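You operate a simulated robot arm through the tools that you are given. There is no shell and no other tool.

You are at the controls of a simulated robot arm. One attempt, no reset.

## Task
Uncover the dial, free the turntable, turn the ring to its high spot and lock it.
Fine: The rag goes back on top of the high rack.
Where things are to end (x, y in the base frame): rag within 60 mm of [870, 590].

It is judged by the outcome, as a careful person would: the job done as asked, and still so three seconds after it is handed in. It fails if anything else is knocked over, pushed out of place, dropped, spilled or broken.

## Robot
A 7-joint arm with a two-finger parallel gripper, fixed in place. Base frame: the origin is on the floor under the middle of its stand, x ahead of it, y to its left, z up. Units: mm, rad, N and s.
It reaches about 1479 mm from its shoulder. Its first joint turns from -2.897 to 2.897 rad. Payload 4.4 kg.
Tool frame: the origin (TCP) lies between the finger pads and is the grasp point; the fingertips stand 23 mm ahead of it; z points along the fingers, y is the line along which they close. The gripper opens to 94 mm. The fingers are 38 mm wide and 10 mm thick; the gripper's body (54 by 96 mm) begins 39 mm behind the TCP.
Orientation is that of the tool frame in the base frame, as a unit quaternion [x, y, z, w]. With the fingers straight down and closing along the base's y, the tool's x points along the base's -x, its y along +y and its z along -z.

## Interface
- The arm moves only by the tool move_arm. Its argument "motion" is a list that holds one entry, the list of rows, each a list of 6 numbers: the shift along the base's x, y, z in cm, then the turn, a rotation vector about the base's x, y, z in degrees. In form: [[[tx, ty, tz, wx, wy, wz], ...]]. A call has 1 to 20 rows; each row shifts and turns the commanded pose from where the row before left it. "jaw" is the gripper command, from -1 (shut) to 1 (fully open), values between in proportion, set as the call begins (left out, the last holds). A row lasts 0.2 s, in which the tool goes at most 50 mm and 0.15 rad; a call with a longer step from one row to the next is refused whole, and so is a gripper value outside its range. Where a pose cannot be reached the arm comes as near as it can. A force on the tool above 90 N (or 10 N above the force at the start of the call, whichever is more), or a blocked arm, ends the call early, and 0.2 s more pass. Each finger travels about 72 mm/s and halts on what it meets, pressing with about 24 N; the grip force reading is that of the motor and also rises with nothing between the fingers. The clock runs only during rows and for 0.2 s after the last one: add rows that do not move to give the fingers time. It gives the time, the measured TCP pose, the force on the tool (base axes), the opening and the grip force at its end, in the units of the frame above (readings bear some noise), with the torque about the TCP (base axes, N m) and any sound that the robot's microphone picked up.
- Cameras (640 x 400 px; columns grow to the right, rows downward): "scene" is fixed at [50.4, -500.1, 1633.3]; the picture's right is [0.53, -0.85, 0.00], its down [-0.42, -0.27, -0.87] and it looks along [0.73, 0.46, -0.50] (base axes); focal length 347 px, centre (320, 200). "wrist" rides on the gripper at [86, 16, -74] in the tool frame; the picture's right is [-0.18, 0.98, 0.00], its down [-0.58, -0.11, -0.81] and it looks along [-0.79, -0.15, 0.59] (tool axes); focal length 243 px, centre (320, 200). There is no depth. A picture from a camera that has moved, and an enlarged one, comes with that camera's place and axes in the base frame and with its lens.
- get_image(camera): a new picture of that camera. The clock stands still meanwhile.
- close_up(camera, box): a new picture of the part [left, top, right, bottom] of that camera's present view, enlarged. The clock stands still meanwhile.
- sign_off(): hands the job in; it is judged then, once.

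Places have to be worked out from the pictures, the camera data and where the tool is seen. Open the gripper and draw the arm clear of the work before you hand the job in, unless the task says otherwise.

The tools are called after "Request:" by a JSON object that holds its "api" and its "payload". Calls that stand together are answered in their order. move_arm: Moves the arm, as the interface text tells. Its arguments: {"type":"object","properties":{"motion":{"type":"array","items":{"type":"array","items":{"type":"array","items":{"type":"number"}}}},"jaw":{"type":"number"}},"required":["motion"]} The other tools are called the same way: get_image (camera) takes a picture; close_up (camera, box) takes an enlarged picture of a part of a camera's view; sign_off () hands the job in.

At the start:

```text
time_s: 0.0
tool_pos: [659.8, 214.6, 1276.4]
tcp_rot: [0.0, 1.0, 0.0, 0.0]
wrist_force: [0.1, 0.2, 0.4]
moment: [0.0, 0.03, -0.02]
grip_width: 94.0
grip_force: 0.0
```

scene: 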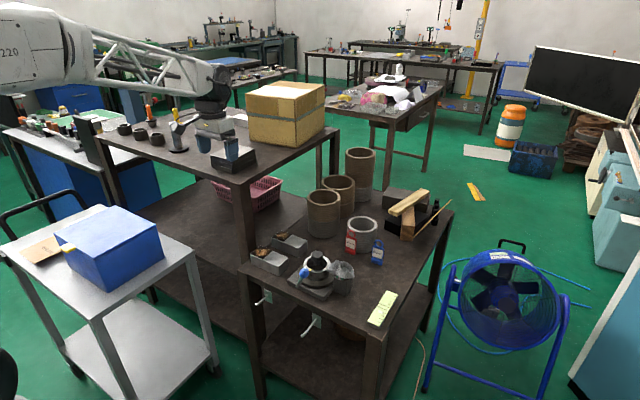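
wrist: 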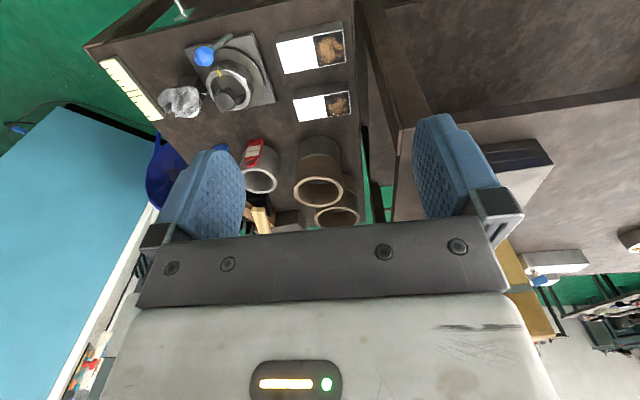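

I'll begin by looking closely at the bench with the turntable and the rest of the scene.

Request:
{"api": "close_up", "payload": {"camera": "scene", "box": [230, 210, 410, 330]}}

Request:
{"api": "close_up", "payload": {"camera": "wrist", "box": [90, 10, 370, 190]}}

Request:
{"api": "close_up", "payload": {"camera": "scene", "box": [280, 230, 370, 300]}}

Request:
{"api": "close_up", "payload": {"camera": "scene", "box": [90, 70, 340, 220]}}

```text
3.33 times, centred on (320, 270) of scene
camera zoom: at [50.4, -500.1, 1633.3], right [0.53, -0.85, 0.0], down [-0.42, -0.27, -0.87], along [0.73, 0.46, -0.5], focal length 1156 px, centre (320, -33)
```

zoom: 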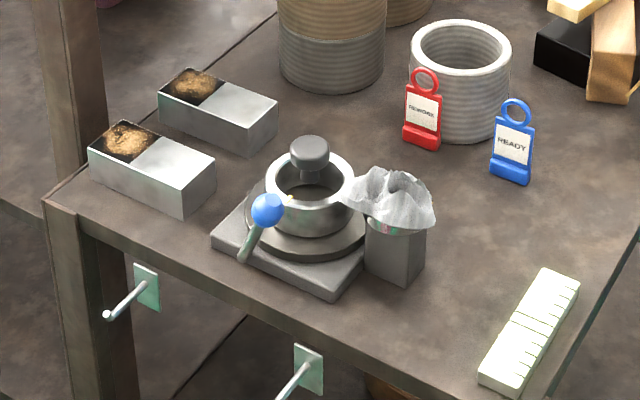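

```text
2.22 times, centred on (230, 100) of wrist
camera zoom: at [572.8, 230.1, 1351.9], right [0.18, 0.98, 0.0], down [0.58, -0.11, 0.81], along [0.79, -0.15, -0.59], focal length 539 px, centre (520, 422)
```

zoom: 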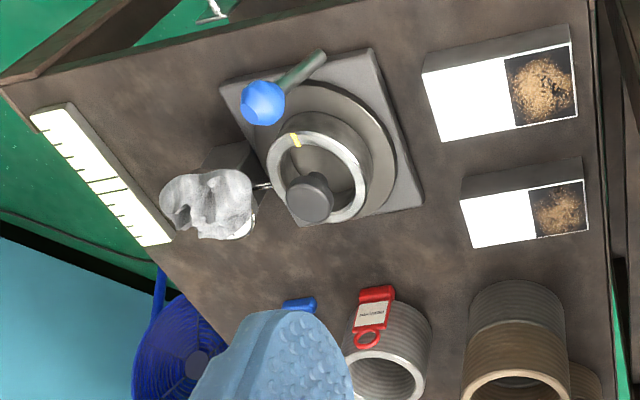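

```text
5.71 times, centred on (325, 265) of scene
camera zoom: at [50.4, -500.1, 1633.3], right [0.53, -0.85, 0.0], down [-0.42, -0.27, -0.87], along [0.73, 0.46, -0.5], focal length 1982 px, centre (291, -171)
```

zoom: 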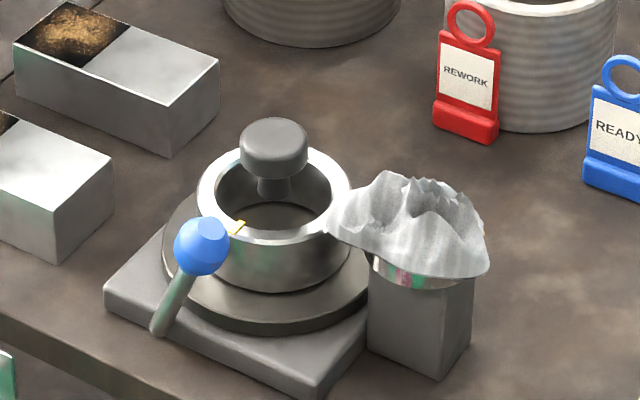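

```text
2.56 times, centred on (215, 145) of scene
camera zoom: at [50.4, -500.1, 1633.3], right [0.53, -0.85, 0.0], down [-0.42, -0.27, -0.87], along [0.73, 0.46, -0.5], focal length 888 px, centre (589, 341)
```

zoom: 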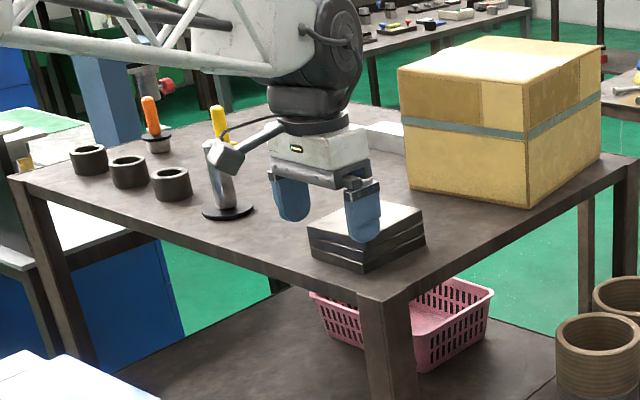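

The pictures put the centre knob near [809, -10, 895] and the rag near [801, -110, 888]. The high rack top is at about z 1080, with its front corner near [798, 298]. I'll move towards the turntable at a safe height for a closer look.

Request:
{"api": "move_arm", "payload": {"motion": [[[0.6, -3.15, -1.5, 0, 0, 0], [0.6, -3.15, -1.5, 0, 0, 0], [0.6, -3.15, -1.5, 0, 0, 0], [0.6, -3.15, -1.5, 0, 0, 0], [0.6, -3.15, -1.5, 0, 0, 0], [0.6, -3.15, -1.5, 0, 0, 0], [0.6, -3.15, -1.5, 0, 0, 0], [0.6, -3.15, -1.5, 0, 0, 0], [0.6, -3.15, -1.5, 0, 0, 0], [0.6, -3.15, -1.5, 0, 0, 0]]]}}

```text
time_s: 2.2
tool_pos: [716.0, -102.4, 1126.3]
tcp_rot: [-0.001, 1.0, 0.0, 0.0]
wrist_force: [-0.3, -0.5, 0.5]
moment: [0.0, -0.03, 0.0]
grip_width: 93.7
grip_force: 0.1
```

The arm is now at [716, -102, 1126] above the front of the bench. I'll take pictures to examine the fixture.

Request:
{"api": "get_image", "payload": {"camera": "wrist"}}

Request:
{"api": "get_image", "payload": {"camera": "scene"}}

```text
taken
camera wrist: at [630.9, -86.6, 1201.4], right [0.18, 0.98, 0.0], down [0.58, -0.11, 0.81], along [0.79, -0.15, -0.59], focal length 243 px, centre (320, 200)
```

wrist: 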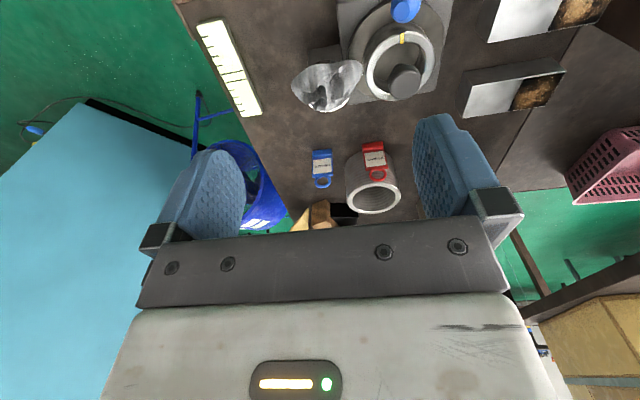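

```text
taken
```

scene: 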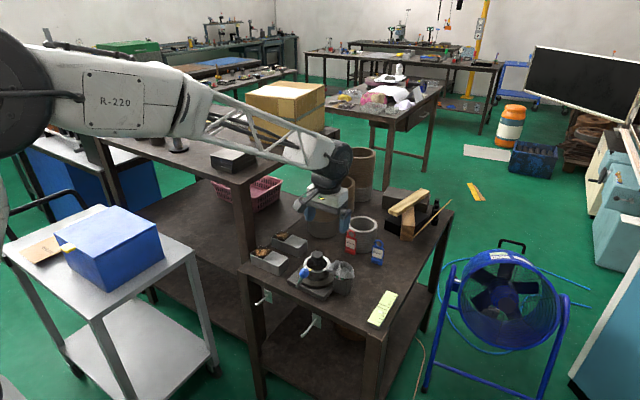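

The fixture sits at the top of the wrist view. I'll enlarge it.

Request:
{"api": "close_up", "payload": {"camera": "wrist", "box": [280, 0, 480, 125]}}

Request:
{"api": "close_up", "payload": {"camera": "scene", "box": [290, 245, 362, 290]}}

```text
3.20 times, centred on (380, 62) of wrist
camera zoom: at [630.9, -86.6, 1201.4], right [0.18, 0.98, 0.0], down [0.58, -0.11, 0.81], along [0.79, -0.15, -0.59], focal length 776 px, centre (128, 640)
```

zoom: 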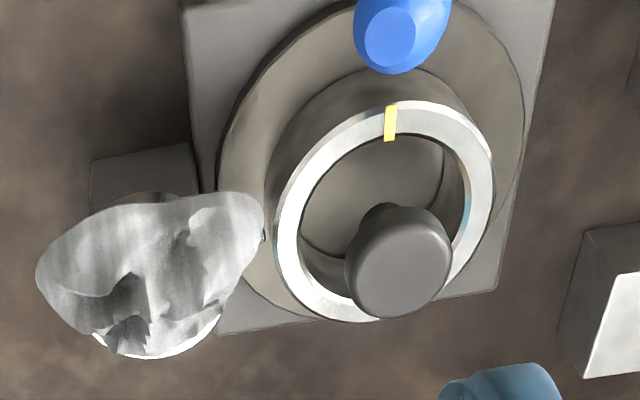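

```text
8.89 times, centred on (326, 268) of scene
camera zoom: at [50.4, -500.1, 1633.3], right [0.53, -0.85, 0.0], down [-0.42, -0.27, -0.87], along [0.73, 0.46, -0.5], focal length 3084 px, centre (267, -400)
```

zoom: 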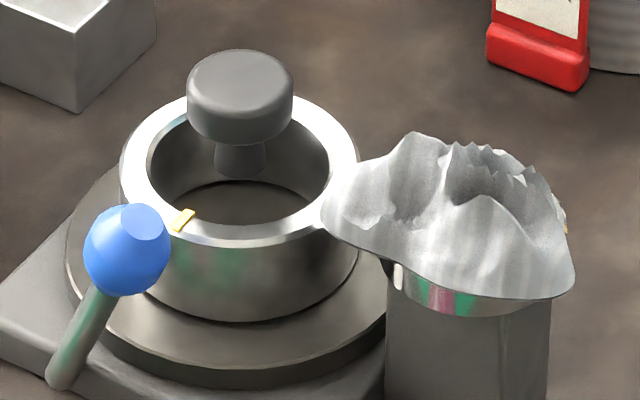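

The central knob is coaxial with the ring, a ball lever stands at the near side (ball about [731, -13, 879]), and the rag sits on a dial on its post. I'll back the tool off and lower it to see the rag and dial from a flatter angle.

Request:
{"api": "move_arm", "payload": {"motion": [[[-2.9, -0.2, -2.9, 0, 0, 0], [-2.9, -0.2, -2.9, 0, 0, 0], [-2.9, -0.2, -2.9, 0, 0, 0], [-2.9, -0.2, -2.9, 0, 0, 0]]]}}

Request:
{"api": "get_image", "payload": {"camera": "wrist"}}

```text
time_s: 3.2
tool_pos: [602.0, -110.6, 1010.5]
tcp_rot: [0.0, 1.0, 0.0, 0.0]
wrist_force: [-0.3, 0.3, -0.3]
moment: [-0.03, 0.01, -0.03]
grip_width: 94.1
grip_force: 0.0
```

```text
taken
camera wrist: at [516.2, -94.0, 1085.5], right [0.18, 0.98, 0.0], down [0.58, -0.11, 0.81], along [0.79, -0.15, -0.59], focal length 243 px, centre (320, 200)
```

wrist: 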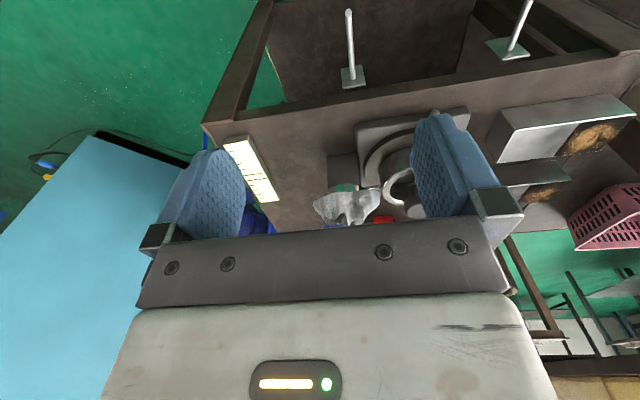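

Note that the wrist view is upside down (image-down is world-up). I'll enlarge the rag and fixture.

Request:
{"api": "close_up", "payload": {"camera": "wrist", "box": [290, 130, 418, 235]}}

```text
3.81 times, centred on (354, 182) of wrist
camera zoom: at [516.2, -94.0, 1085.5], right [0.18, 0.98, 0.0], down [0.58, -0.11, 0.81], along [0.79, -0.15, -0.59], focal length 924 px, centre (190, 267)
```

zoom: 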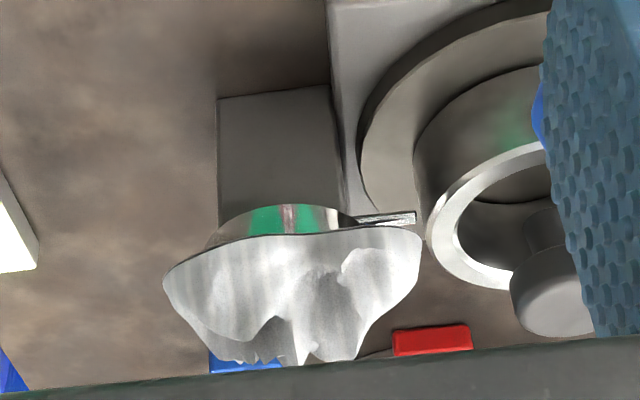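

The rag is dome-shaped, about 95 mm wide at its skirt and narrower at the top. I'll tilt the tool to look horizontally at the rag and dial, so I can judge the heights before grasping.

Request:
{"api": "move_arm", "payload": {"motion": [[[0, 0, -2.0, 0, -7.36, 0], [0, 0, -2.0, 0, -7.36, 0], [0, 0, -2.0, 0, -7.36, 0], [0, 0, -2.0, 0, -7.36, 0], [0, 0, -1.5, 0, -7.36, 0]]]}}

Request:
{"api": "get_image", "payload": {"camera": "wrist"}}

Request:
{"api": "close_up", "payload": {"camera": "wrist", "box": [270, 130, 410, 230]}}

```text
time_s: 4.4
tool_pos: [603.5, -110.1, 907.0]
tcp_rot: [0.001, 0.951, 0.0, 0.31]
wrist_force: [0.2, -0.1, 5.4]
moment: [0.01, 0.22, 0.02]
grip_width: 93.7
grip_force: 0.1
```

```text
taken
camera wrist: at [490.0, -93.5, 916.9], right [0.15, 0.98, 0.11], down [-0.01, -0.11, 0.99], along [0.99, -0.15, -0.01], focal length 243 px, centre (320, 200)
```

wrist: 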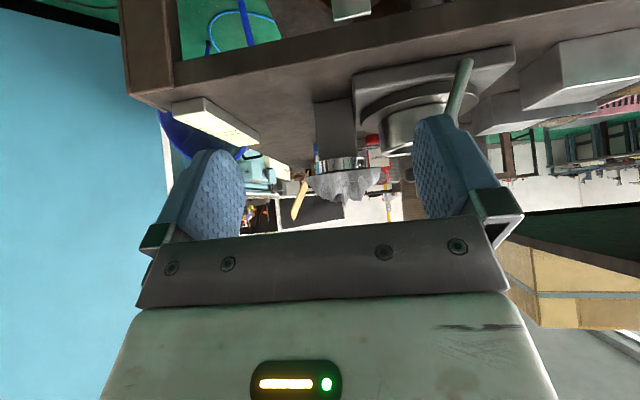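

```text
4.00 times, centred on (340, 180) of wrist
camera zoom: at [490.0, -93.5, 916.9], right [0.15, 0.98, 0.11], down [-0.01, -0.11, 0.99], along [0.99, -0.15, -0.01], focal length 970 px, centre (240, 280)
```

zoom: 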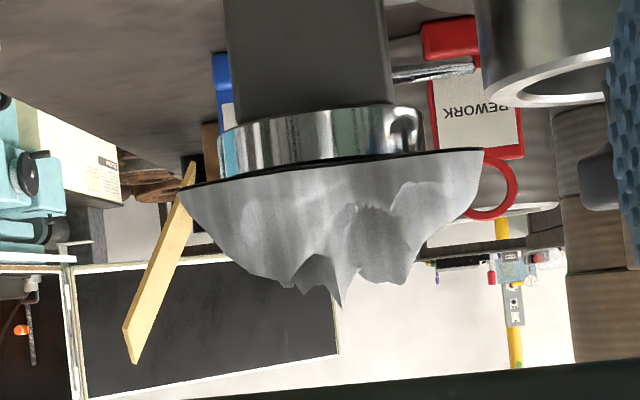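

The horizontal view shows the rag with its flat skirt at z about 880 and peaks at about 915-920, sitting on a chrome dial drum about 65 mm across. Next I'll swing the tool round to look along +y and measure the rag's x extent.

Request:
{"api": "move_arm", "payload": {"motion": [[[1.65, -1.6, 0, 0, 0, 7.5], [1.65, -1.6, 0, 0, 0, 7.5], [1.65, -1.6, 0, 0, 0, 7.5], [1.65, -1.6, 0, 0, 0, 7.5], [1.65, -1.6, 0, 0, 0, 7.5], [1.65, -1.6, 0, 0, 0, 7.5], [1.65, -1.6, 0, 0, 0, 7.5], [1.65, -1.6, 0, 0, 0, 7.5], [1.65, -1.6, 0, 0, 0, 7.5], [1.65, -1.6, 0, 0, 0, 7.5], [1.65, -1.6, 0, 0, 0, 7.5], [1.65, -1.6, 0, 0, 0, 7.5]]]}}

Request:
{"api": "get_image", "payload": {"camera": "wrist"}}

Request:
{"api": "close_up", "payload": {"camera": "wrist", "box": [270, 130, 410, 230]}}

```text
time_s: 7.0
tool_pos: [800.2, -301.5, 914.7]
tcp_rot: [0.672, -0.67, -0.224, -0.223]
wrist_force: [0.1, 0.2, 0.8]
moment: [-0.02, -0.01, -0.04]
grip_width: 94.0
grip_force: 0.1
```

```text
taken
camera wrist: at [784.3, -415.5, 923.2], right [-0.98, 0.15, 0.11], down [0.11, -0.02, 0.99], along [0.15, 0.99, 0.0], focal length 243 px, centre (320, 200)
```

wrist: 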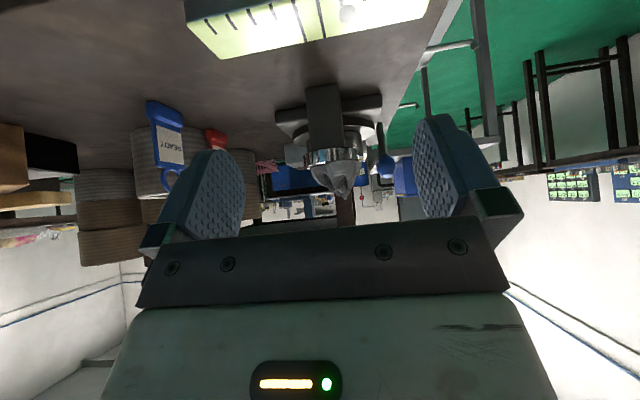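

```text
4.00 times, centred on (340, 180) of wrist
camera zoom: at [784.3, -415.5, 923.2], right [-0.98, 0.15, 0.11], down [0.11, -0.02, 0.99], along [0.15, 0.99, 0.0], focal length 970 px, centre (240, 280)
```

zoom: 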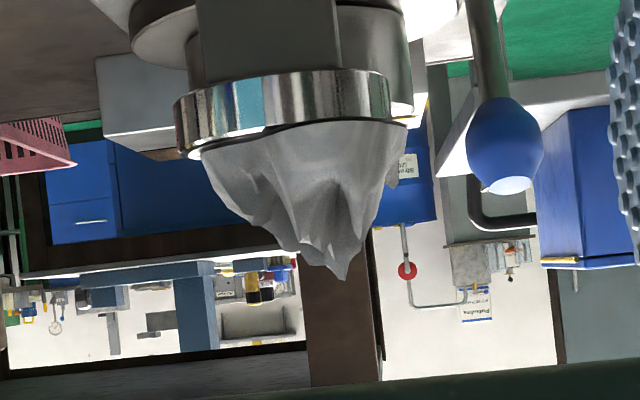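

From this side the rag is only about 66 mm deep in x, at roughly x 772-838, with its top ridge about 30-40 mm wide. Closing along x therefore suits. I'll rise, bring the tool vertical with the fingers closing along x, and stop above the rag at about [804, -106].

Request:
{"api": "move_arm", "payload": {"motion": [[[0, 0, 4.5, 0, 0, 0], [0, 0, 4.5, 0, 0, 0], [0, 0, 4.5, 0, 0, 0], [0.1, 3.9, 0, -7.36, 0, 0], [0.1, 3.9, 0, -7.36, 0, 0], [0.1, 3.9, 0, -7.36, 0, 0], [0.1, 3.9, 0, -7.36, 0, 0], [0, 3.9, 0, -7.36, 0, 0], [0, 0, 0, 0, 0, 0]]], "jaw": 1}}

Request:
{"api": "get_image", "payload": {"camera": "wrist"}}

Request:
{"api": "close_up", "payload": {"camera": "scene", "box": [270, 190, 398, 300]}}

```text
time_s: 9.0
tool_pos: [805.0, -105.8, 1048.6]
tcp_rot: [-0.707, 0.707, 0.0, 0.0]
wrist_force: [0.0, -1.1, -0.4]
moment: [0.0, 0.01, 0.0]
grip_width: 93.8
grip_force: 0.0
```

```text
taken
camera wrist: at [789.9, -193.4, 1123.7], right [-0.98, 0.18, 0.0], down [0.11, 0.58, 0.81], along [0.15, 0.79, -0.59], focal length 243 px, centre (320, 200)
```

wrist: 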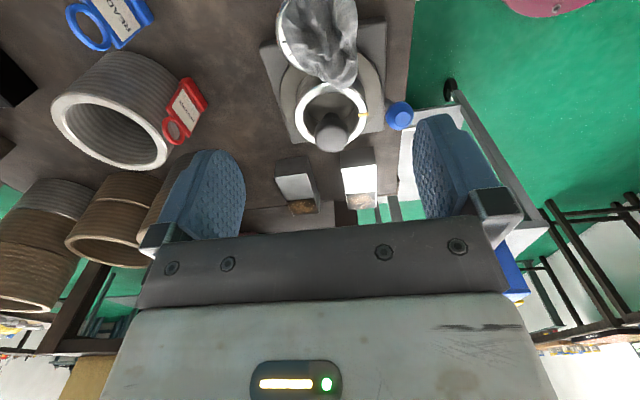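

```text
3.64 times, centred on (334, 245) of scene
camera zoom: at [50.4, -500.1, 1633.3], right [0.53, -0.85, 0.0], down [-0.42, -0.27, -0.87], along [0.73, 0.46, -0.5], focal length 1261 px, centre (269, 36)
```

zoom: 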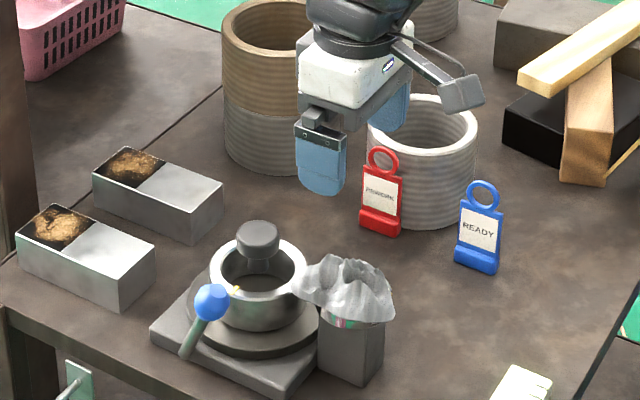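

The arm is above the rag with the tool vertical. I'll enlarge the wrist view to check that the fingers straddle the rag evenly.

Request:
{"api": "close_up", "payload": {"camera": "wrist", "box": [240, 0, 400, 100]}}

```text
4.00 times, centred on (320, 50) of wrist
camera zoom: at [789.9, -193.4, 1123.7], right [-0.98, 0.18, 0.0], down [0.11, 0.58, 0.81], along [0.15, 0.79, -0.59], focal length 970 px, centre (320, 800)
```

zoom: 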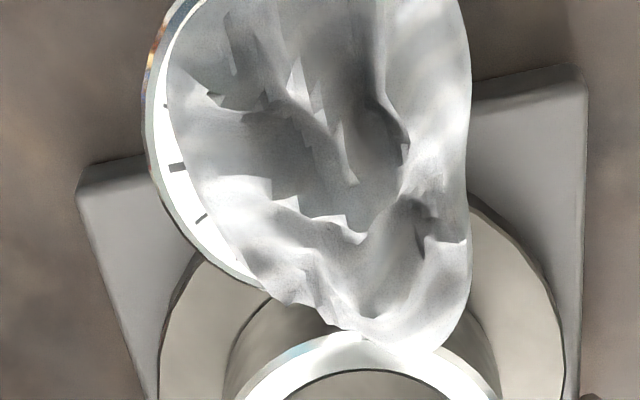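

The rag is centred between the fingers, around x 806. I'll descend to just above the grasp height and check.

Request:
{"api": "move_arm", "payload": {"motion": [[[0, 0, -4, 0, 0, 0], [0, 0, -4, 0, 0, 0], [0, 0, -2.5, 0, 0, 0], [0, 0, -1.5, 0, 0, 0], [0, 0, 0, 0, 0, 0]]]}}

Request:
{"api": "get_image", "payload": {"camera": "wrist"}}

Request:
{"api": "close_up", "payload": {"camera": "scene", "box": [290, 220, 380, 290]}}

```text
time_s: 10.2
tool_pos: [805.2, -106.2, 930.6]
tcp_rot: [0.707, -0.707, 0.001, 0.0]
wrist_force: [-0.2, 0.3, 0.7]
moment: [0.03, 0.04, -0.01]
grip_width: 93.7
grip_force: 0.1
```

```text
taken
camera wrist: at [789.6, -193.3, 1005.0], right [-0.98, 0.18, 0.0], down [0.11, 0.58, 0.81], along [0.15, 0.79, -0.59], focal length 243 px, centre (320, 200)
```

wrist: 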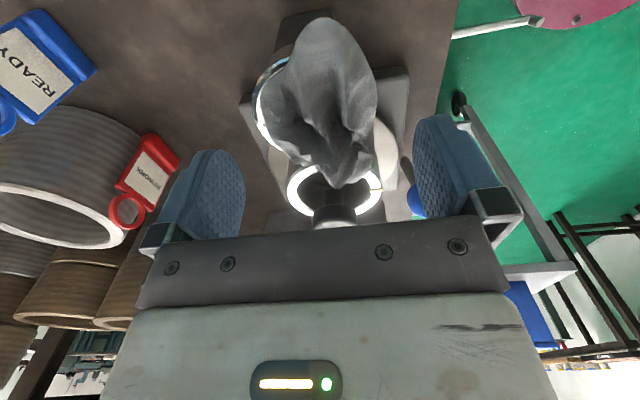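

```text
5.71 times, centred on (335, 255) of scene
camera zoom: at [50.4, -500.1, 1633.3], right [0.53, -0.85, 0.0], down [-0.42, -0.27, -0.87], along [0.73, 0.46, -0.5], focal length 1982 px, centre (234, -114)
```

zoom: 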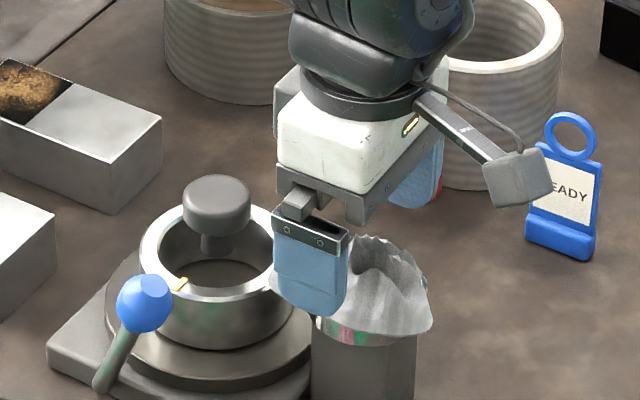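

The fingers straddle the rag with the tips near z 908. I'll go down another 21 mm, so the tips are at about 887, just above the skirt and clear of the drum. Then I'll look once more.

Request:
{"api": "move_arm", "payload": {"motion": [[[0, -0.2, -1.1, 0, 0, 0], [0, 0, -1.0, 0, 0, 0], [0, 0, 0, 0, 0, 0]]]}}

Request:
{"api": "close_up", "payload": {"camera": "scene", "box": [290, 220, 380, 290]}}

Request:
{"api": "get_image", "payload": {"camera": "wrist"}}

```text
time_s: 11.0
tool_pos: [804.3, -108.8, 909.2]
tcp_rot: [0.707, -0.707, 0.0, 0.0]
wrist_force: [0.4, -0.3, 0.7]
moment: [-0.02, 0.0, 0.05]
grip_width: 94.2
grip_force: 0.0
```

```text
5.71 times, centred on (335, 255) of scene
camera zoom: at [50.4, -500.1, 1633.3], right [0.53, -0.85, 0.0], down [-0.42, -0.27, -0.87], along [0.73, 0.46, -0.5], focal length 1982 px, centre (234, -114)
```

zoom: 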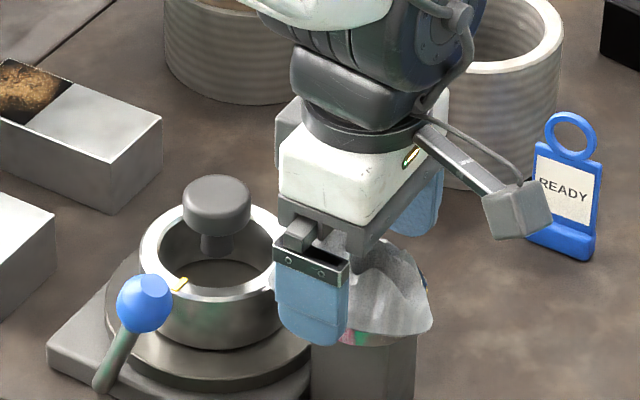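

```text
taken
camera wrist: at [789.0, -194.8, 985.5], right [-0.98, 0.18, 0.0], down [0.11, 0.58, 0.81], along [0.15, 0.79, -0.59], focal length 243 px, centre (320, 200)
```

wrist: 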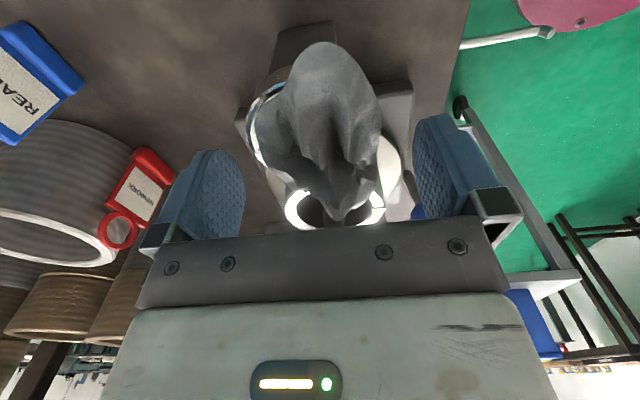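

The tips are level with the lower part of the rag and clear of the drum. I'll close partway to see when contact begins.

Request:
{"api": "move_arm", "payload": {"motion": [[[0, 0, 0, 0, 0, 0], [0, 0, 0, 0, 0, 0], [0, 0, 0, 0, 0, 0]]], "jaw": 0.1}}

Request:
{"api": "get_image", "payload": {"camera": "wrist"}}

```text
time_s: 11.8
tool_pos: [804.9, -107.4, 909.9]
tcp_rot: [-0.707, 0.708, 0.0, 0.001]
wrist_force: [-0.2, 0.5, 0.7]
moment: [-0.02, 0.01, 0.02]
grip_width: 59.6
grip_force: 24.4
```

```text
taken
camera wrist: at [788.9, -194.8, 985.4], right [-0.98, 0.18, 0.0], down [0.11, 0.58, 0.81], along [0.15, 0.79, -0.59], focal length 243 px, centre (320, 200)
```

wrist: 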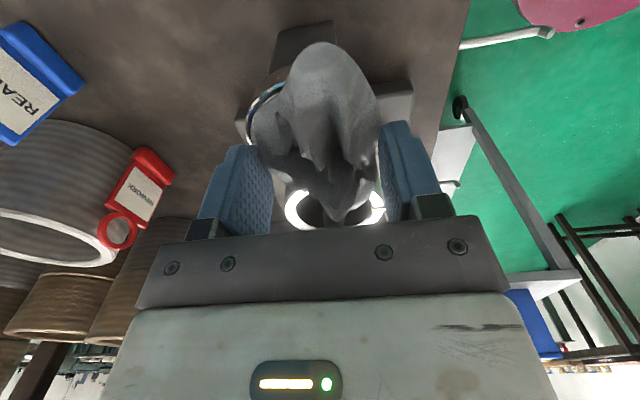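

Contact came at 59.6 mm with the full grip force of 24 N, so the rag is held. I'll keep the squeeze on and lift gently.

Request:
{"api": "move_arm", "payload": {"motion": [[[0, 0, 0, 0, 0, 0], [0, 0, 0, 0, 0, 0], [0, 0, 0.5, 0, 0, 0], [0, 0, 1.0, 0, 0, 0], [0, 0, 1.0, 0, 0, 0], [0, 0, 1.0, 0, 0, 0], [0, 0, 0, 0, 0, 0]]], "jaw": -1}}

Request:
{"api": "get_image", "payload": {"camera": "wrist"}}

Request:
{"api": "close_up", "payload": {"camera": "scene", "box": [290, 220, 380, 290]}}

```text
time_s: 13.4
tool_pos: [804.5, -108.0, 945.2]
tcp_rot: [-0.707, 0.707, 0.0, 0.0]
wrist_force: [0.5, -0.6, -0.8]
moment: [-0.02, 0.04, 0.02]
grip_width: 59.1
grip_force: 24.3
```

```text
taken
camera wrist: at [789.1, -194.4, 1019.8], right [-0.98, 0.18, 0.0], down [0.11, 0.58, 0.81], along [0.15, 0.79, -0.59], focal length 243 px, centre (320, 200)
```

wrist: 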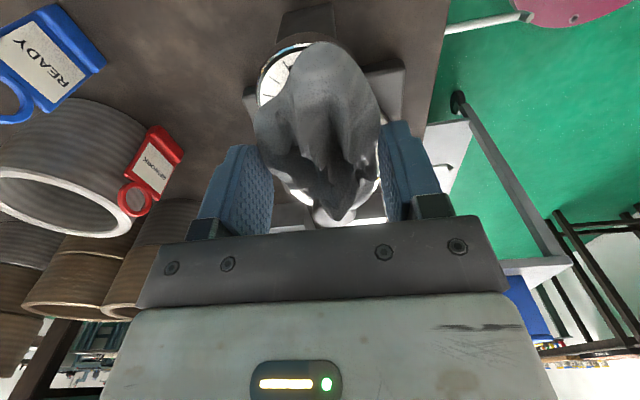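

```text
5.71 times, centred on (335, 255) of scene
camera zoom: at [50.4, -500.1, 1633.3], right [0.53, -0.85, 0.0], down [-0.42, -0.27, -0.87], along [0.73, 0.46, -0.5], focal length 1982 px, centre (234, -114)
```

zoom: 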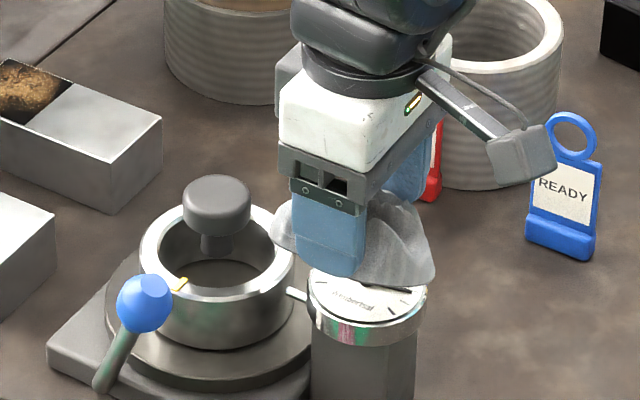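

The rag has come away cleanly and the dial face is uncovered and undisturbed. I'll raise the rag straight up before carrying it over to the high rack.

Request:
{"api": "move_arm", "payload": {"motion": [[[0, 0, 2.0, 0, 0, 0], [0, 0, 3.4, 0, 0, 0], [0, 0, 3.4, 0, 0, 0], [0, 0, 3.4, 0, 0, 0], [0, 0, 3.4, 0, 0, 0], [0, 0, 3.4, 0, 0, 0], [0, 0, 3.4, 0, 0, 0], [0, 0, 3.0, 0, 0, 0], [0, 0, 1.5, 0, 0, 0]]]}}

Request:
{"api": "get_image", "payload": {"camera": "wrist"}}

Request:
{"api": "close_up", "payload": {"camera": "scene", "box": [290, 225, 380, 295]}}

```text
time_s: 15.4
tool_pos: [804.6, -108.6, 1214.3]
tcp_rot: [-0.707, 0.708, 0.0, 0.0]
wrist_force: [-0.7, 0.1, -1.2]
moment: [-0.03, 0.0, -0.01]
grip_width: 59.1
grip_force: 23.9
```

```text
taken
camera wrist: at [789.3, -196.2, 1288.8], right [-0.98, 0.18, 0.0], down [0.11, 0.58, 0.81], along [0.15, 0.79, -0.59], focal length 243 px, centre (320, 200)
```

wrist: 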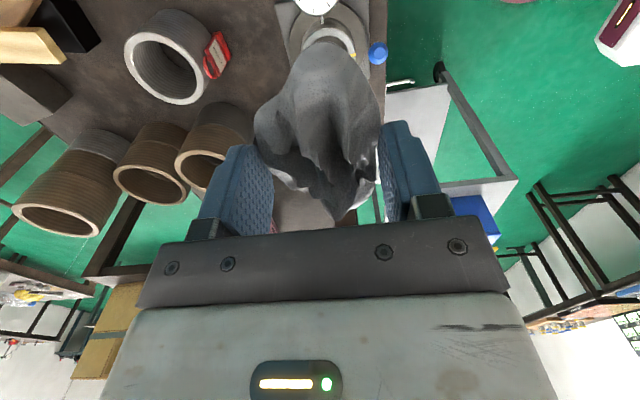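

```text
5.71 times, centred on (335, 260) of scene
camera zoom: at [50.4, -500.1, 1633.3], right [0.53, -0.85, 0.0], down [-0.42, -0.27, -0.87], along [0.73, 0.46, -0.5], focal length 1982 px, centre (234, -143)
```

zoom: 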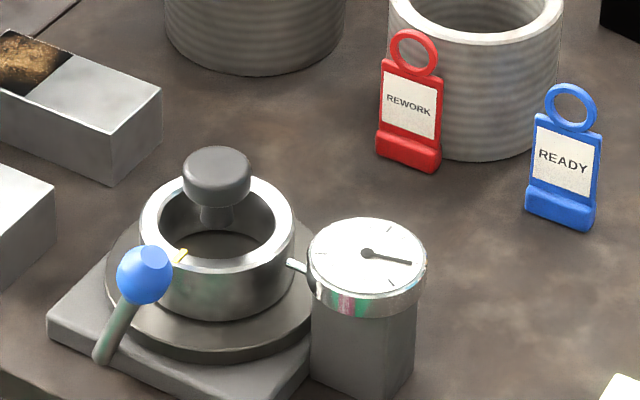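

The dial is fully visible with its needle. I'll carry the rag across at this height to above the rack target.

Request:
{"api": "move_arm", "payload": {"motion": [[[0.1, 1.5, 0, 0, 0, 0], [0.35, 3.6, 0, 0, 0, 0], [0.35, 3.6, 0, 0, 0, 0], [0.35, 3.6, 0, 0, 0, 0], [0.35, 3.6, 0, 0, 0, 0], [0.35, 3.6, 0, 0, 0, 0], [0.35, 3.6, 0, 0, 0, 0], [0.35, 3.6, 0, 0, 0, 0], [0.35, 3.6, 0, 0, 0, 0], [0.35, 3.6, 0, 0, 0, 0], [0.35, 3.6, 0, 0, 0, 0], [0.35, 3.6, 0, 0, 0, 0], [0.35, 3.6, 0, 0, 0, 0], [0.35, 3.6, 0, 0, 0, 0], [0.35, 3.6, 0, 0, 0, 0], [0.35, 3.6, 0, 0, 0, 0], [0.35, 3.6, 0, 0, 0, 0], [0.35, 3.6, 0, 0, 0, 0], [0.35, 3.6, 0, 0, 0, 0], [0.35, 3.6, 0, 0, 0, 0]]]}}

Request:
{"api": "get_image", "payload": {"camera": "wrist"}}

Request:
{"api": "close_up", "payload": {"camera": "scene", "box": [90, 70, 340, 220]}}

```text
time_s: 19.6
tool_pos: [871.1, 592.8, 1216.1]
tcp_rot: [-0.707, 0.707, 0.001, 0.001]
wrist_force: [0.3, 0.3, 0.1]
moment: [-0.01, -0.04, -0.01]
grip_width: 59.0
grip_force: 23.9
```

```text
taken
camera wrist: at [856.1, 506.1, 1291.1], right [-0.98, 0.18, 0.0], down [0.11, 0.58, 0.81], along [0.15, 0.79, -0.59], focal length 243 px, centre (320, 200)
```

wrist: 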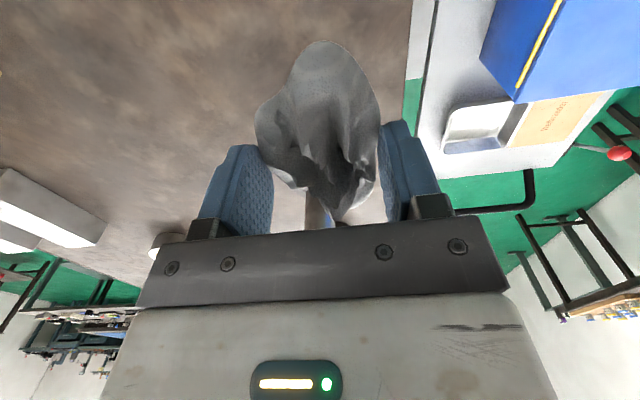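

```text
2.56 times, centred on (215, 145) of scene
camera zoom: at [50.4, -500.1, 1633.3], right [0.53, -0.85, 0.0], down [-0.42, -0.27, -0.87], along [0.73, 0.46, -0.5], focal length 888 px, centre (589, 341)
```

zoom: 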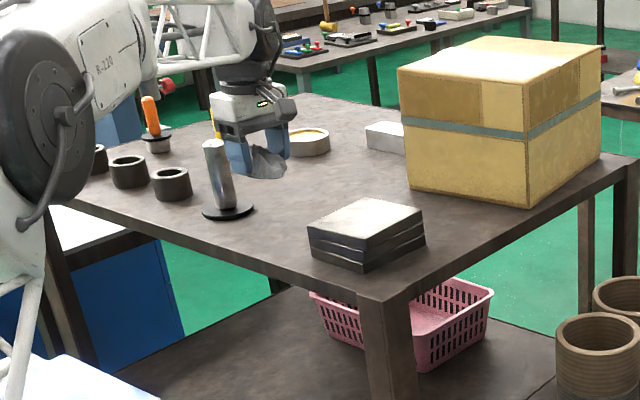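

The rag is above [871, 593], and the nearest neighbour is the metal cylinder about 155 mm away in +y. I'll lower it most of the way and check the gap.

Request:
{"api": "move_arm", "payload": {"motion": [[[0, 0, -2.5, 0, 0, 0], [0, 0, -2.5, 0, 0, 0], [0, 0, -2.0, 0, 0, 0], [0, 0, -1.5, 0, 0, 0], [0, 0, 0, 0, 0, 0]]]}}

Request:
{"api": "close_up", "payload": {"camera": "scene", "box": [160, 100, 256, 175]}}

Request:
{"api": "get_image", "payload": {"camera": "wrist"}}

```text
time_s: 20.8
tool_pos: [872.8, 591.7, 1128.6]
tcp_rot: [-0.706, 0.708, 0.0, -0.001]
wrist_force: [0.4, -0.2, -1.6]
moment: [-0.02, 0.01, 0.04]
grip_width: 58.9
grip_force: 23.5
```

```text
5.33 times, centred on (208, 138) of scene
camera zoom: at [50.4, -500.1, 1633.3], right [0.53, -0.85, 0.0], down [-0.42, -0.27, -0.87], along [0.73, 0.46, -0.5], focal length 1850 px, centre (917, 533)
```

zoom: 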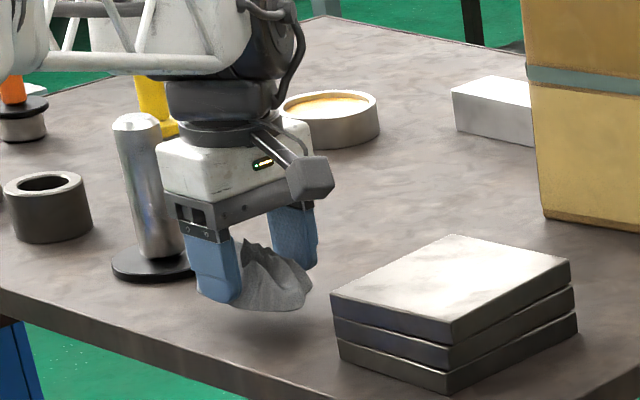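

```text
taken
camera wrist: at [857.4, 504.7, 1203.9], right [-0.98, 0.18, 0.0], down [0.11, 0.58, 0.81], along [0.15, 0.79, -0.59], focal length 243 px, centre (320, 200)
```

wrist: 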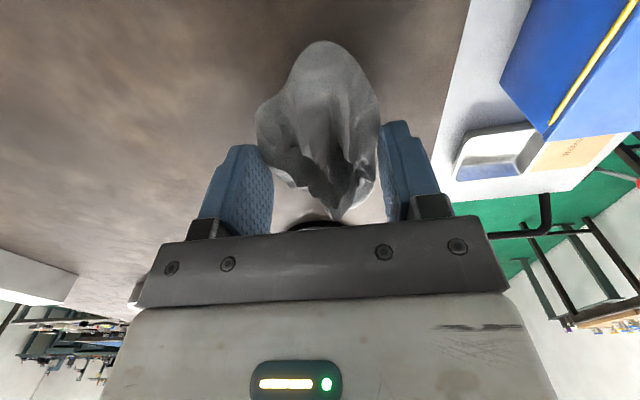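

The rag hovers about 20 mm above the rack with its shadow close below. I'll descend slowly in small steps and watch the force.

Request:
{"api": "move_arm", "payload": {"motion": [[[0, 0, -0.4, 0, 0, 0], [0, 0, -0.4, 0, 0, 0], [0, 0, -0.4, 0, 0, 0], [0, 0, 0, 0, 0, 0]]]}}

Request:
{"api": "close_up", "payload": {"camera": "scene", "box": [176, 125, 226, 164]}}

```text
time_s: 21.8
tool_pos: [872.7, 590.5, 1116.7]
tcp_rot: [0.707, -0.707, 0.001, 0.0]
wrist_force: [0.0, 0.3, -0.5]
moment: [0.01, 0.01, -0.05]
grip_width: 59.1
grip_force: 23.8
```

```text
10.26 times, centred on (201, 144) of scene
camera zoom: at [50.4, -500.1, 1633.3], right [0.53, -0.85, 0.0], down [-0.42, -0.27, -0.87], along [0.73, 0.46, -0.5], focal length 3558 px, centre (1540, 769)
```

zoom: 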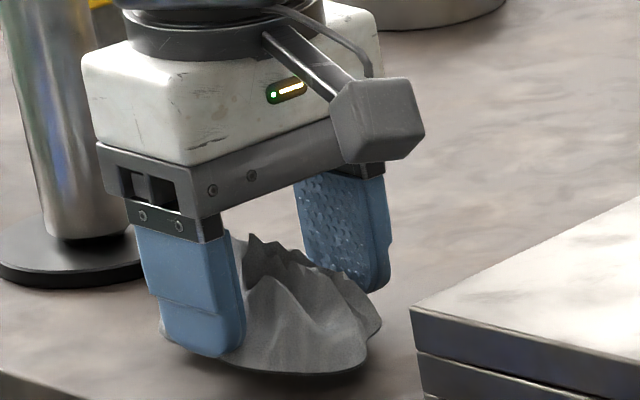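

It is still a few millimetres clear of the surface. I'll continue in 2 mm steps until contact registers.

Request:
{"api": "move_arm", "payload": {"motion": [[[0, 0, -0.2, 0, 0, 0], [0, 0, -0.2, 0, 0, 0], [0, 0, 0, 0, 0, 0]]]}}

Request:
{"api": "close_up", "payload": {"camera": "scene", "box": [176, 125, 226, 164]}}

```text
time_s: 22.6
tool_pos: [871.6, 591.4, 1113.1]
tcp_rot: [0.707, -0.707, 0.0, 0.001]
wrist_force: [1.1, -0.2, -1.1]
moment: [-0.01, -0.02, 0.02]
grip_width: 58.6
grip_force: 23.6
```

```text
10.26 times, centred on (201, 144) of scene
camera zoom: at [50.4, -500.1, 1633.3], right [0.53, -0.85, 0.0], down [-0.42, -0.27, -0.87], along [0.73, 0.46, -0.5], focal length 3558 px, centre (1540, 769)
```

zoom: 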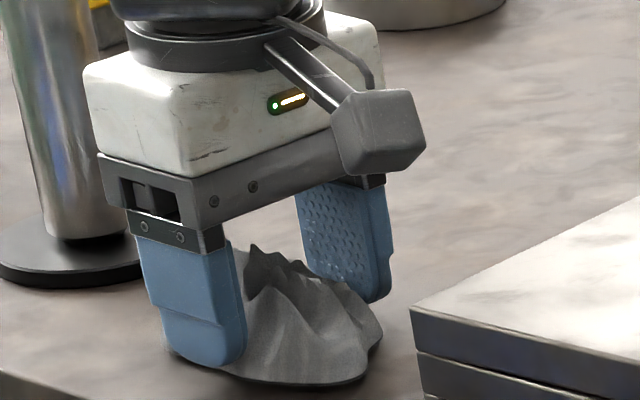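

There is still no force, though the gap is nearly closed. I'll go two more 2 mm steps.

Request:
{"api": "move_arm", "payload": {"motion": [[[0, 0, -0.2, 0, 0, 0], [0, 0, -0.15, 0, 0, 0], [0, 0, 0, 0, 0, 0]]]}}

Request:
{"api": "close_up", "payload": {"camera": "scene", "box": [176, 125, 226, 164]}}

```text
time_s: 23.4
tool_pos: [871.4, 590.3, 1110.1]
tcp_rot: [0.707, -0.707, -0.001, 0.0]
wrist_force: [0.1, -0.7, 5.2]
moment: [-0.06, -0.08, 0.03]
grip_width: 58.5
grip_force: 23.7
```

```text
10.26 times, centred on (201, 144) of scene
camera zoom: at [50.4, -500.1, 1633.3], right [0.53, -0.85, 0.0], down [-0.42, -0.27, -0.87], along [0.73, 0.46, -0.5], focal length 3558 px, centre (1540, 769)
```

zoom: 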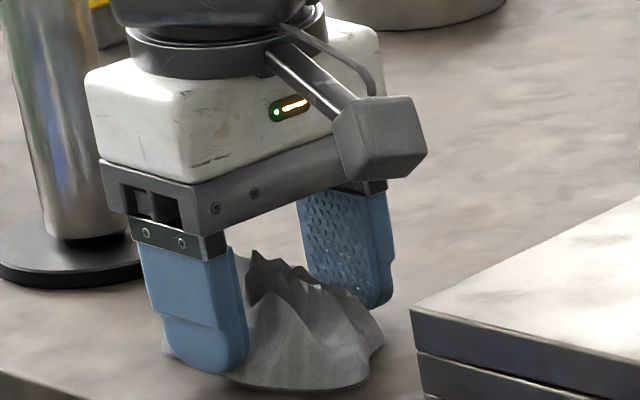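

The vertical force has risen to about 5 N, so the rag is resting on the rack. I'll open the fingers fully and then rise.

Request:
{"api": "move_arm", "payload": {"motion": [[[0, 0, 0, 0, 0, 0], [0, 0, 0, 0, 0, 0], [0, 0, 0, 0, 0, 0], [0, 0, 0, 0, 0, 0], [0, 0, 1.0, 0, 0, 0], [0, 0, 2.0, 0, 0, 0], [0, 0, 3.5, 0, 0, 0], [0, 0, 4.5, 0, 0, 0]]], "jaw": 1}}

Request:
{"api": "close_up", "payload": {"camera": "scene", "box": [160, 100, 256, 175]}}

Request:
{"api": "get_image", "payload": {"camera": "wrist"}}

```text
time_s: 25.2
tool_pos: [871.1, 592.1, 1218.4]
tcp_rot: [0.708, -0.707, 0.0, 0.0]
wrist_force: [1.0, -0.1, -1.9]
moment: [0.01, 0.02, -0.02]
grip_width: 93.8
grip_force: 0.0
```

```text
5.33 times, centred on (208, 138) of scene
camera zoom: at [50.4, -500.1, 1633.3], right [0.53, -0.85, 0.0], down [-0.42, -0.27, -0.87], along [0.73, 0.46, -0.5], focal length 1850 px, centre (917, 533)
```

zoom: 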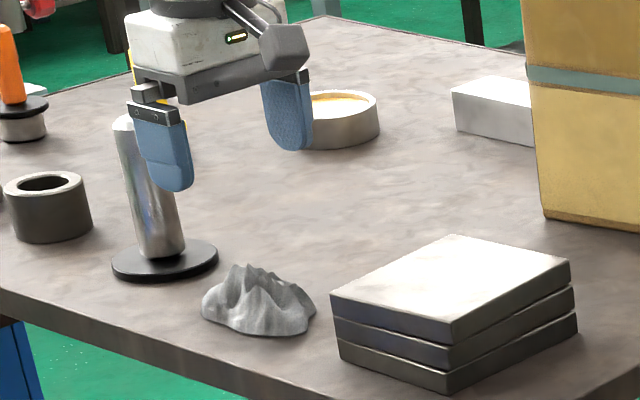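

```text
taken
camera wrist: at [855.2, 505.7, 1293.6], right [-0.98, 0.18, 0.0], down [0.11, 0.58, 0.81], along [0.15, 0.79, -0.59], focal length 243 px, centre (320, 200)
```

wrist: 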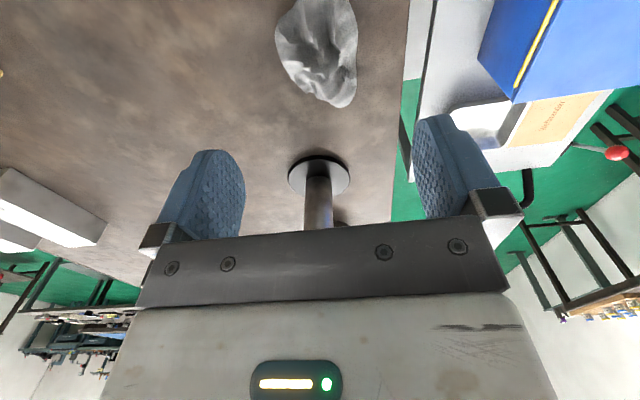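

The rag rests on the rack at about [872, 587], and nothing else there has moved. I'll swing back over the turntable, turning the wrist to its original yaw to study the lever from the robot's side.

Request:
{"api": "move_arm", "payload": {"motion": [[[-1.7, -3.7, 0, 0, 0, -5.625], [-1.7, -3.7, 0, 0, 0, -5.625], [-1.7, -3.7, 0, 0, 0, -5.625], [-1.7, -3.7, 0, 0, 0, -5.625], [-1.7, -3.7, 0, 0, 0, -5.625], [-1.7, -3.7, 0, 0, 0, -5.625], [-1.7, -3.7, 0, 0, 0, -5.625], [-1.7, -3.7, 0, 0, 0, -5.625], [-1.7, -3.7, 0, 0, 0, -5.625], [-1.7, -3.7, 0, 0, 0, -5.625], [-1.7, -3.7, 0, 0, 0, -5.625], [-1.7, -3.7, 0, 0, 0, -5.625], [-1.7, -3.7, 0, 0, 0, -5.625], [-1.7, -3.7, 0, 0, 0, -5.625], [-1.7, -3.7, 0, 0, 0, -5.625], [-1.7, -3.7, 0, 0, 0, -5.625]]]}}

Request:
{"api": "move_arm", "payload": {"motion": [[[0, 0, -4.0, 0, 0, 0], [0, 0, -4.0, 0, 0, 0], [0, 0, -4.0, 0, 0, 0], [-0.8, 0, -3.2, 0, -7.36, 0], [-0.8, 0, -3.2, 0, -7.36, 0], [-0.8, 0, -3.2, 0, -7.36, 0], [-0.8, 0, -3.2, 0, -7.36, 0]]]}}

Request:
{"api": "get_image", "payload": {"camera": "wrist"}}

```text
time_s: 28.6
tool_pos: [599.8, -0.6, 1220.5]
tcp_rot: [0.0, 1.0, 0.0, 0.0]
wrist_force: [0.4, 0.0, 0.4]
moment: [0.01, 0.01, 0.04]
grip_width: 93.8
grip_force: 0.0
```

```text
time_s: 30.2
tool_pos: [565.5, -1.4, 971.2]
tcp_rot: [-0.001, 0.967, 0.0, 0.255]
wrist_force: [0.9, 0.2, -0.7]
moment: [-0.02, 0.02, 0.0]
grip_width: 93.8
grip_force: 0.1
```

```text
taken
camera wrist: at [454.8, 14.3, 994.1], right [0.16, 0.98, 0.09], down [0.11, -0.11, 0.99], along [0.98, -0.15, -0.12], focal length 243 px, centre (320, 200)
```

wrist: 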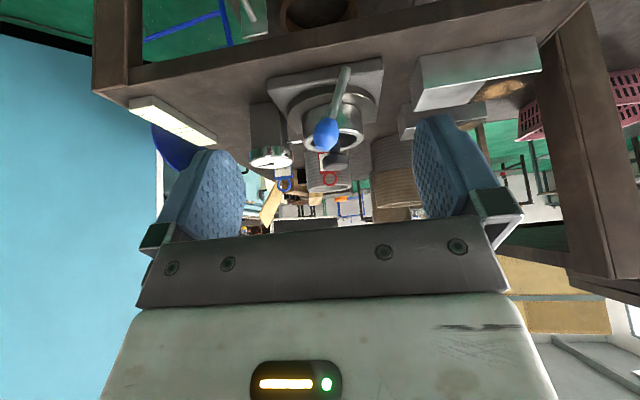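

Now the lever is seen from the front. I'll enlarge the lever and the dial.

Request:
{"api": "close_up", "payload": {"camera": "wrist", "box": [240, 50, 400, 195]}}

Request:
{"api": "close_up", "payload": {"camera": "scene", "box": [290, 240, 370, 300]}}

Request:
{"api": "close_up", "payload": {"camera": "wrist", "box": [240, 100, 320, 180]}}

```text
2.76 times, centred on (320, 122) of wrist
camera zoom: at [454.8, 14.3, 994.1], right [0.16, 0.98, 0.09], down [0.11, -0.11, 0.99], along [0.98, -0.15, -0.12], focal length 669 px, centre (320, 414)
```

zoom: 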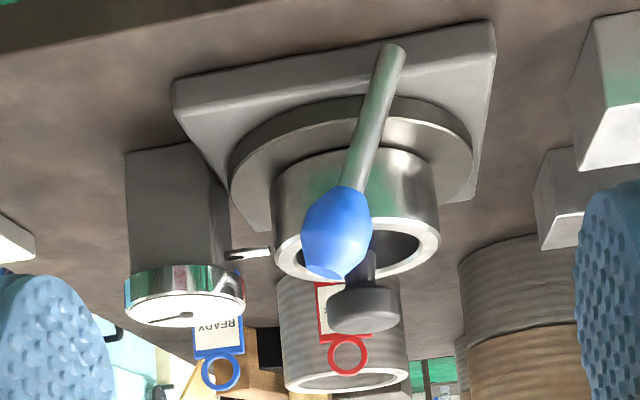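

```text
6.67 times, centred on (330, 270) of scene
camera zoom: at [50.4, -500.1, 1633.3], right [0.53, -0.85, 0.0], down [-0.42, -0.27, -0.87], along [0.73, 0.46, -0.5], focal length 2313 px, centre (253, -267)
```

zoom: 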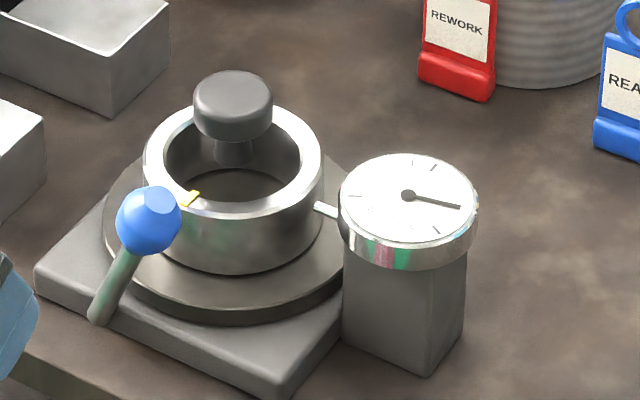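

```text
5.00 times, centred on (280, 140) of wrist
camera zoom: at [454.8, 14.3, 994.1], right [0.16, 0.98, 0.09], down [0.11, -0.11, 0.99], along [0.98, -0.15, -0.12], focal length 1213 px, centre (520, 500)
```

zoom: 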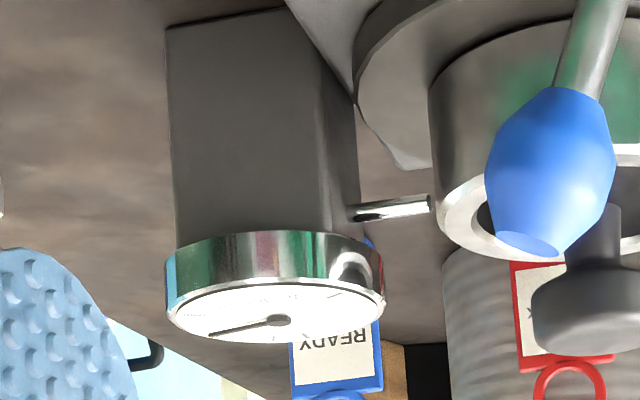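

The lever foot is near [731, 19, 802] on the base plate's front edge and the ball near [731, -14, 881], so it leans about 23° towards -y. I'll take the highest-detail views of the foot and dial to understand the hinge and the needle.

Request:
{"api": "close_up", "payload": {"camera": "scene", "box": [288, 262, 328, 300]}}

Request:
{"api": "close_up", "payload": {"camera": "scene", "box": [330, 258, 366, 284]}}

Request:
{"api": "close_up", "payload": {"camera": "wrist", "box": [310, 50, 370, 110]}}

```text
10.53 times, centred on (308, 281) of scene
camera zoom: at [50.4, -500.1, 1633.3], right [0.53, -0.85, 0.0], down [-0.42, -0.27, -0.87], along [0.73, 0.46, -0.5], focal length 3652 px, centre (446, -653)
```

zoom: 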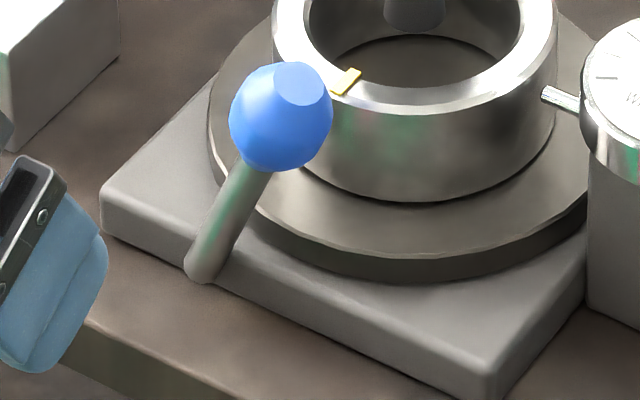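

```text
15.38 times, centred on (348, 271) of scene
camera zoom: at [50.4, -500.1, 1633.3], right [0.53, -0.85, 0.0], down [-0.42, -0.27, -0.87], along [0.73, 0.46, -0.5], focal length 5337 px, centre (-111, -892)
```

zoom: 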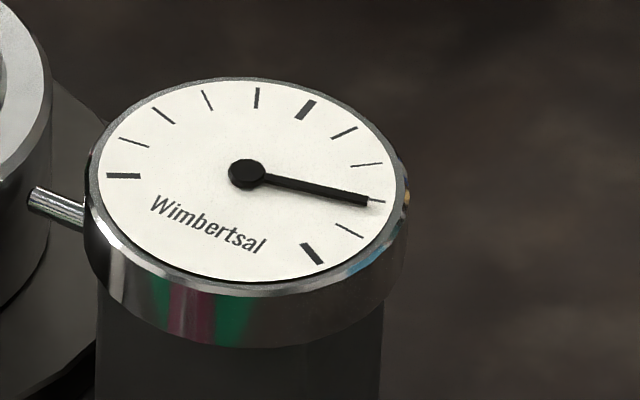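

```text
6.67 times, centred on (340, 80) of wrist
camera zoom: at [454.8, 14.3, 994.1], right [0.16, 0.98, 0.09], down [0.11, -0.11, 0.99], along [0.98, -0.15, -0.12], focal length 1618 px, centre (187, 1000)
```

zoom: 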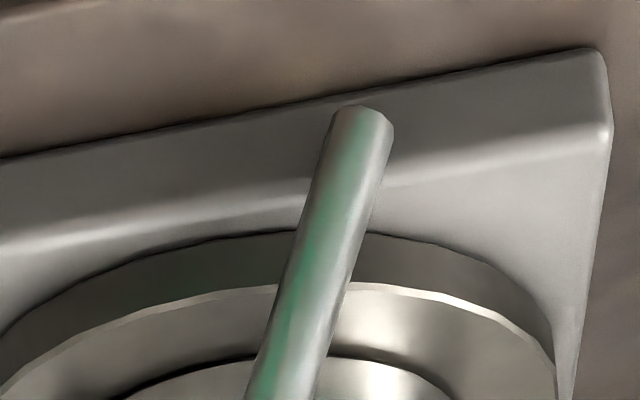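

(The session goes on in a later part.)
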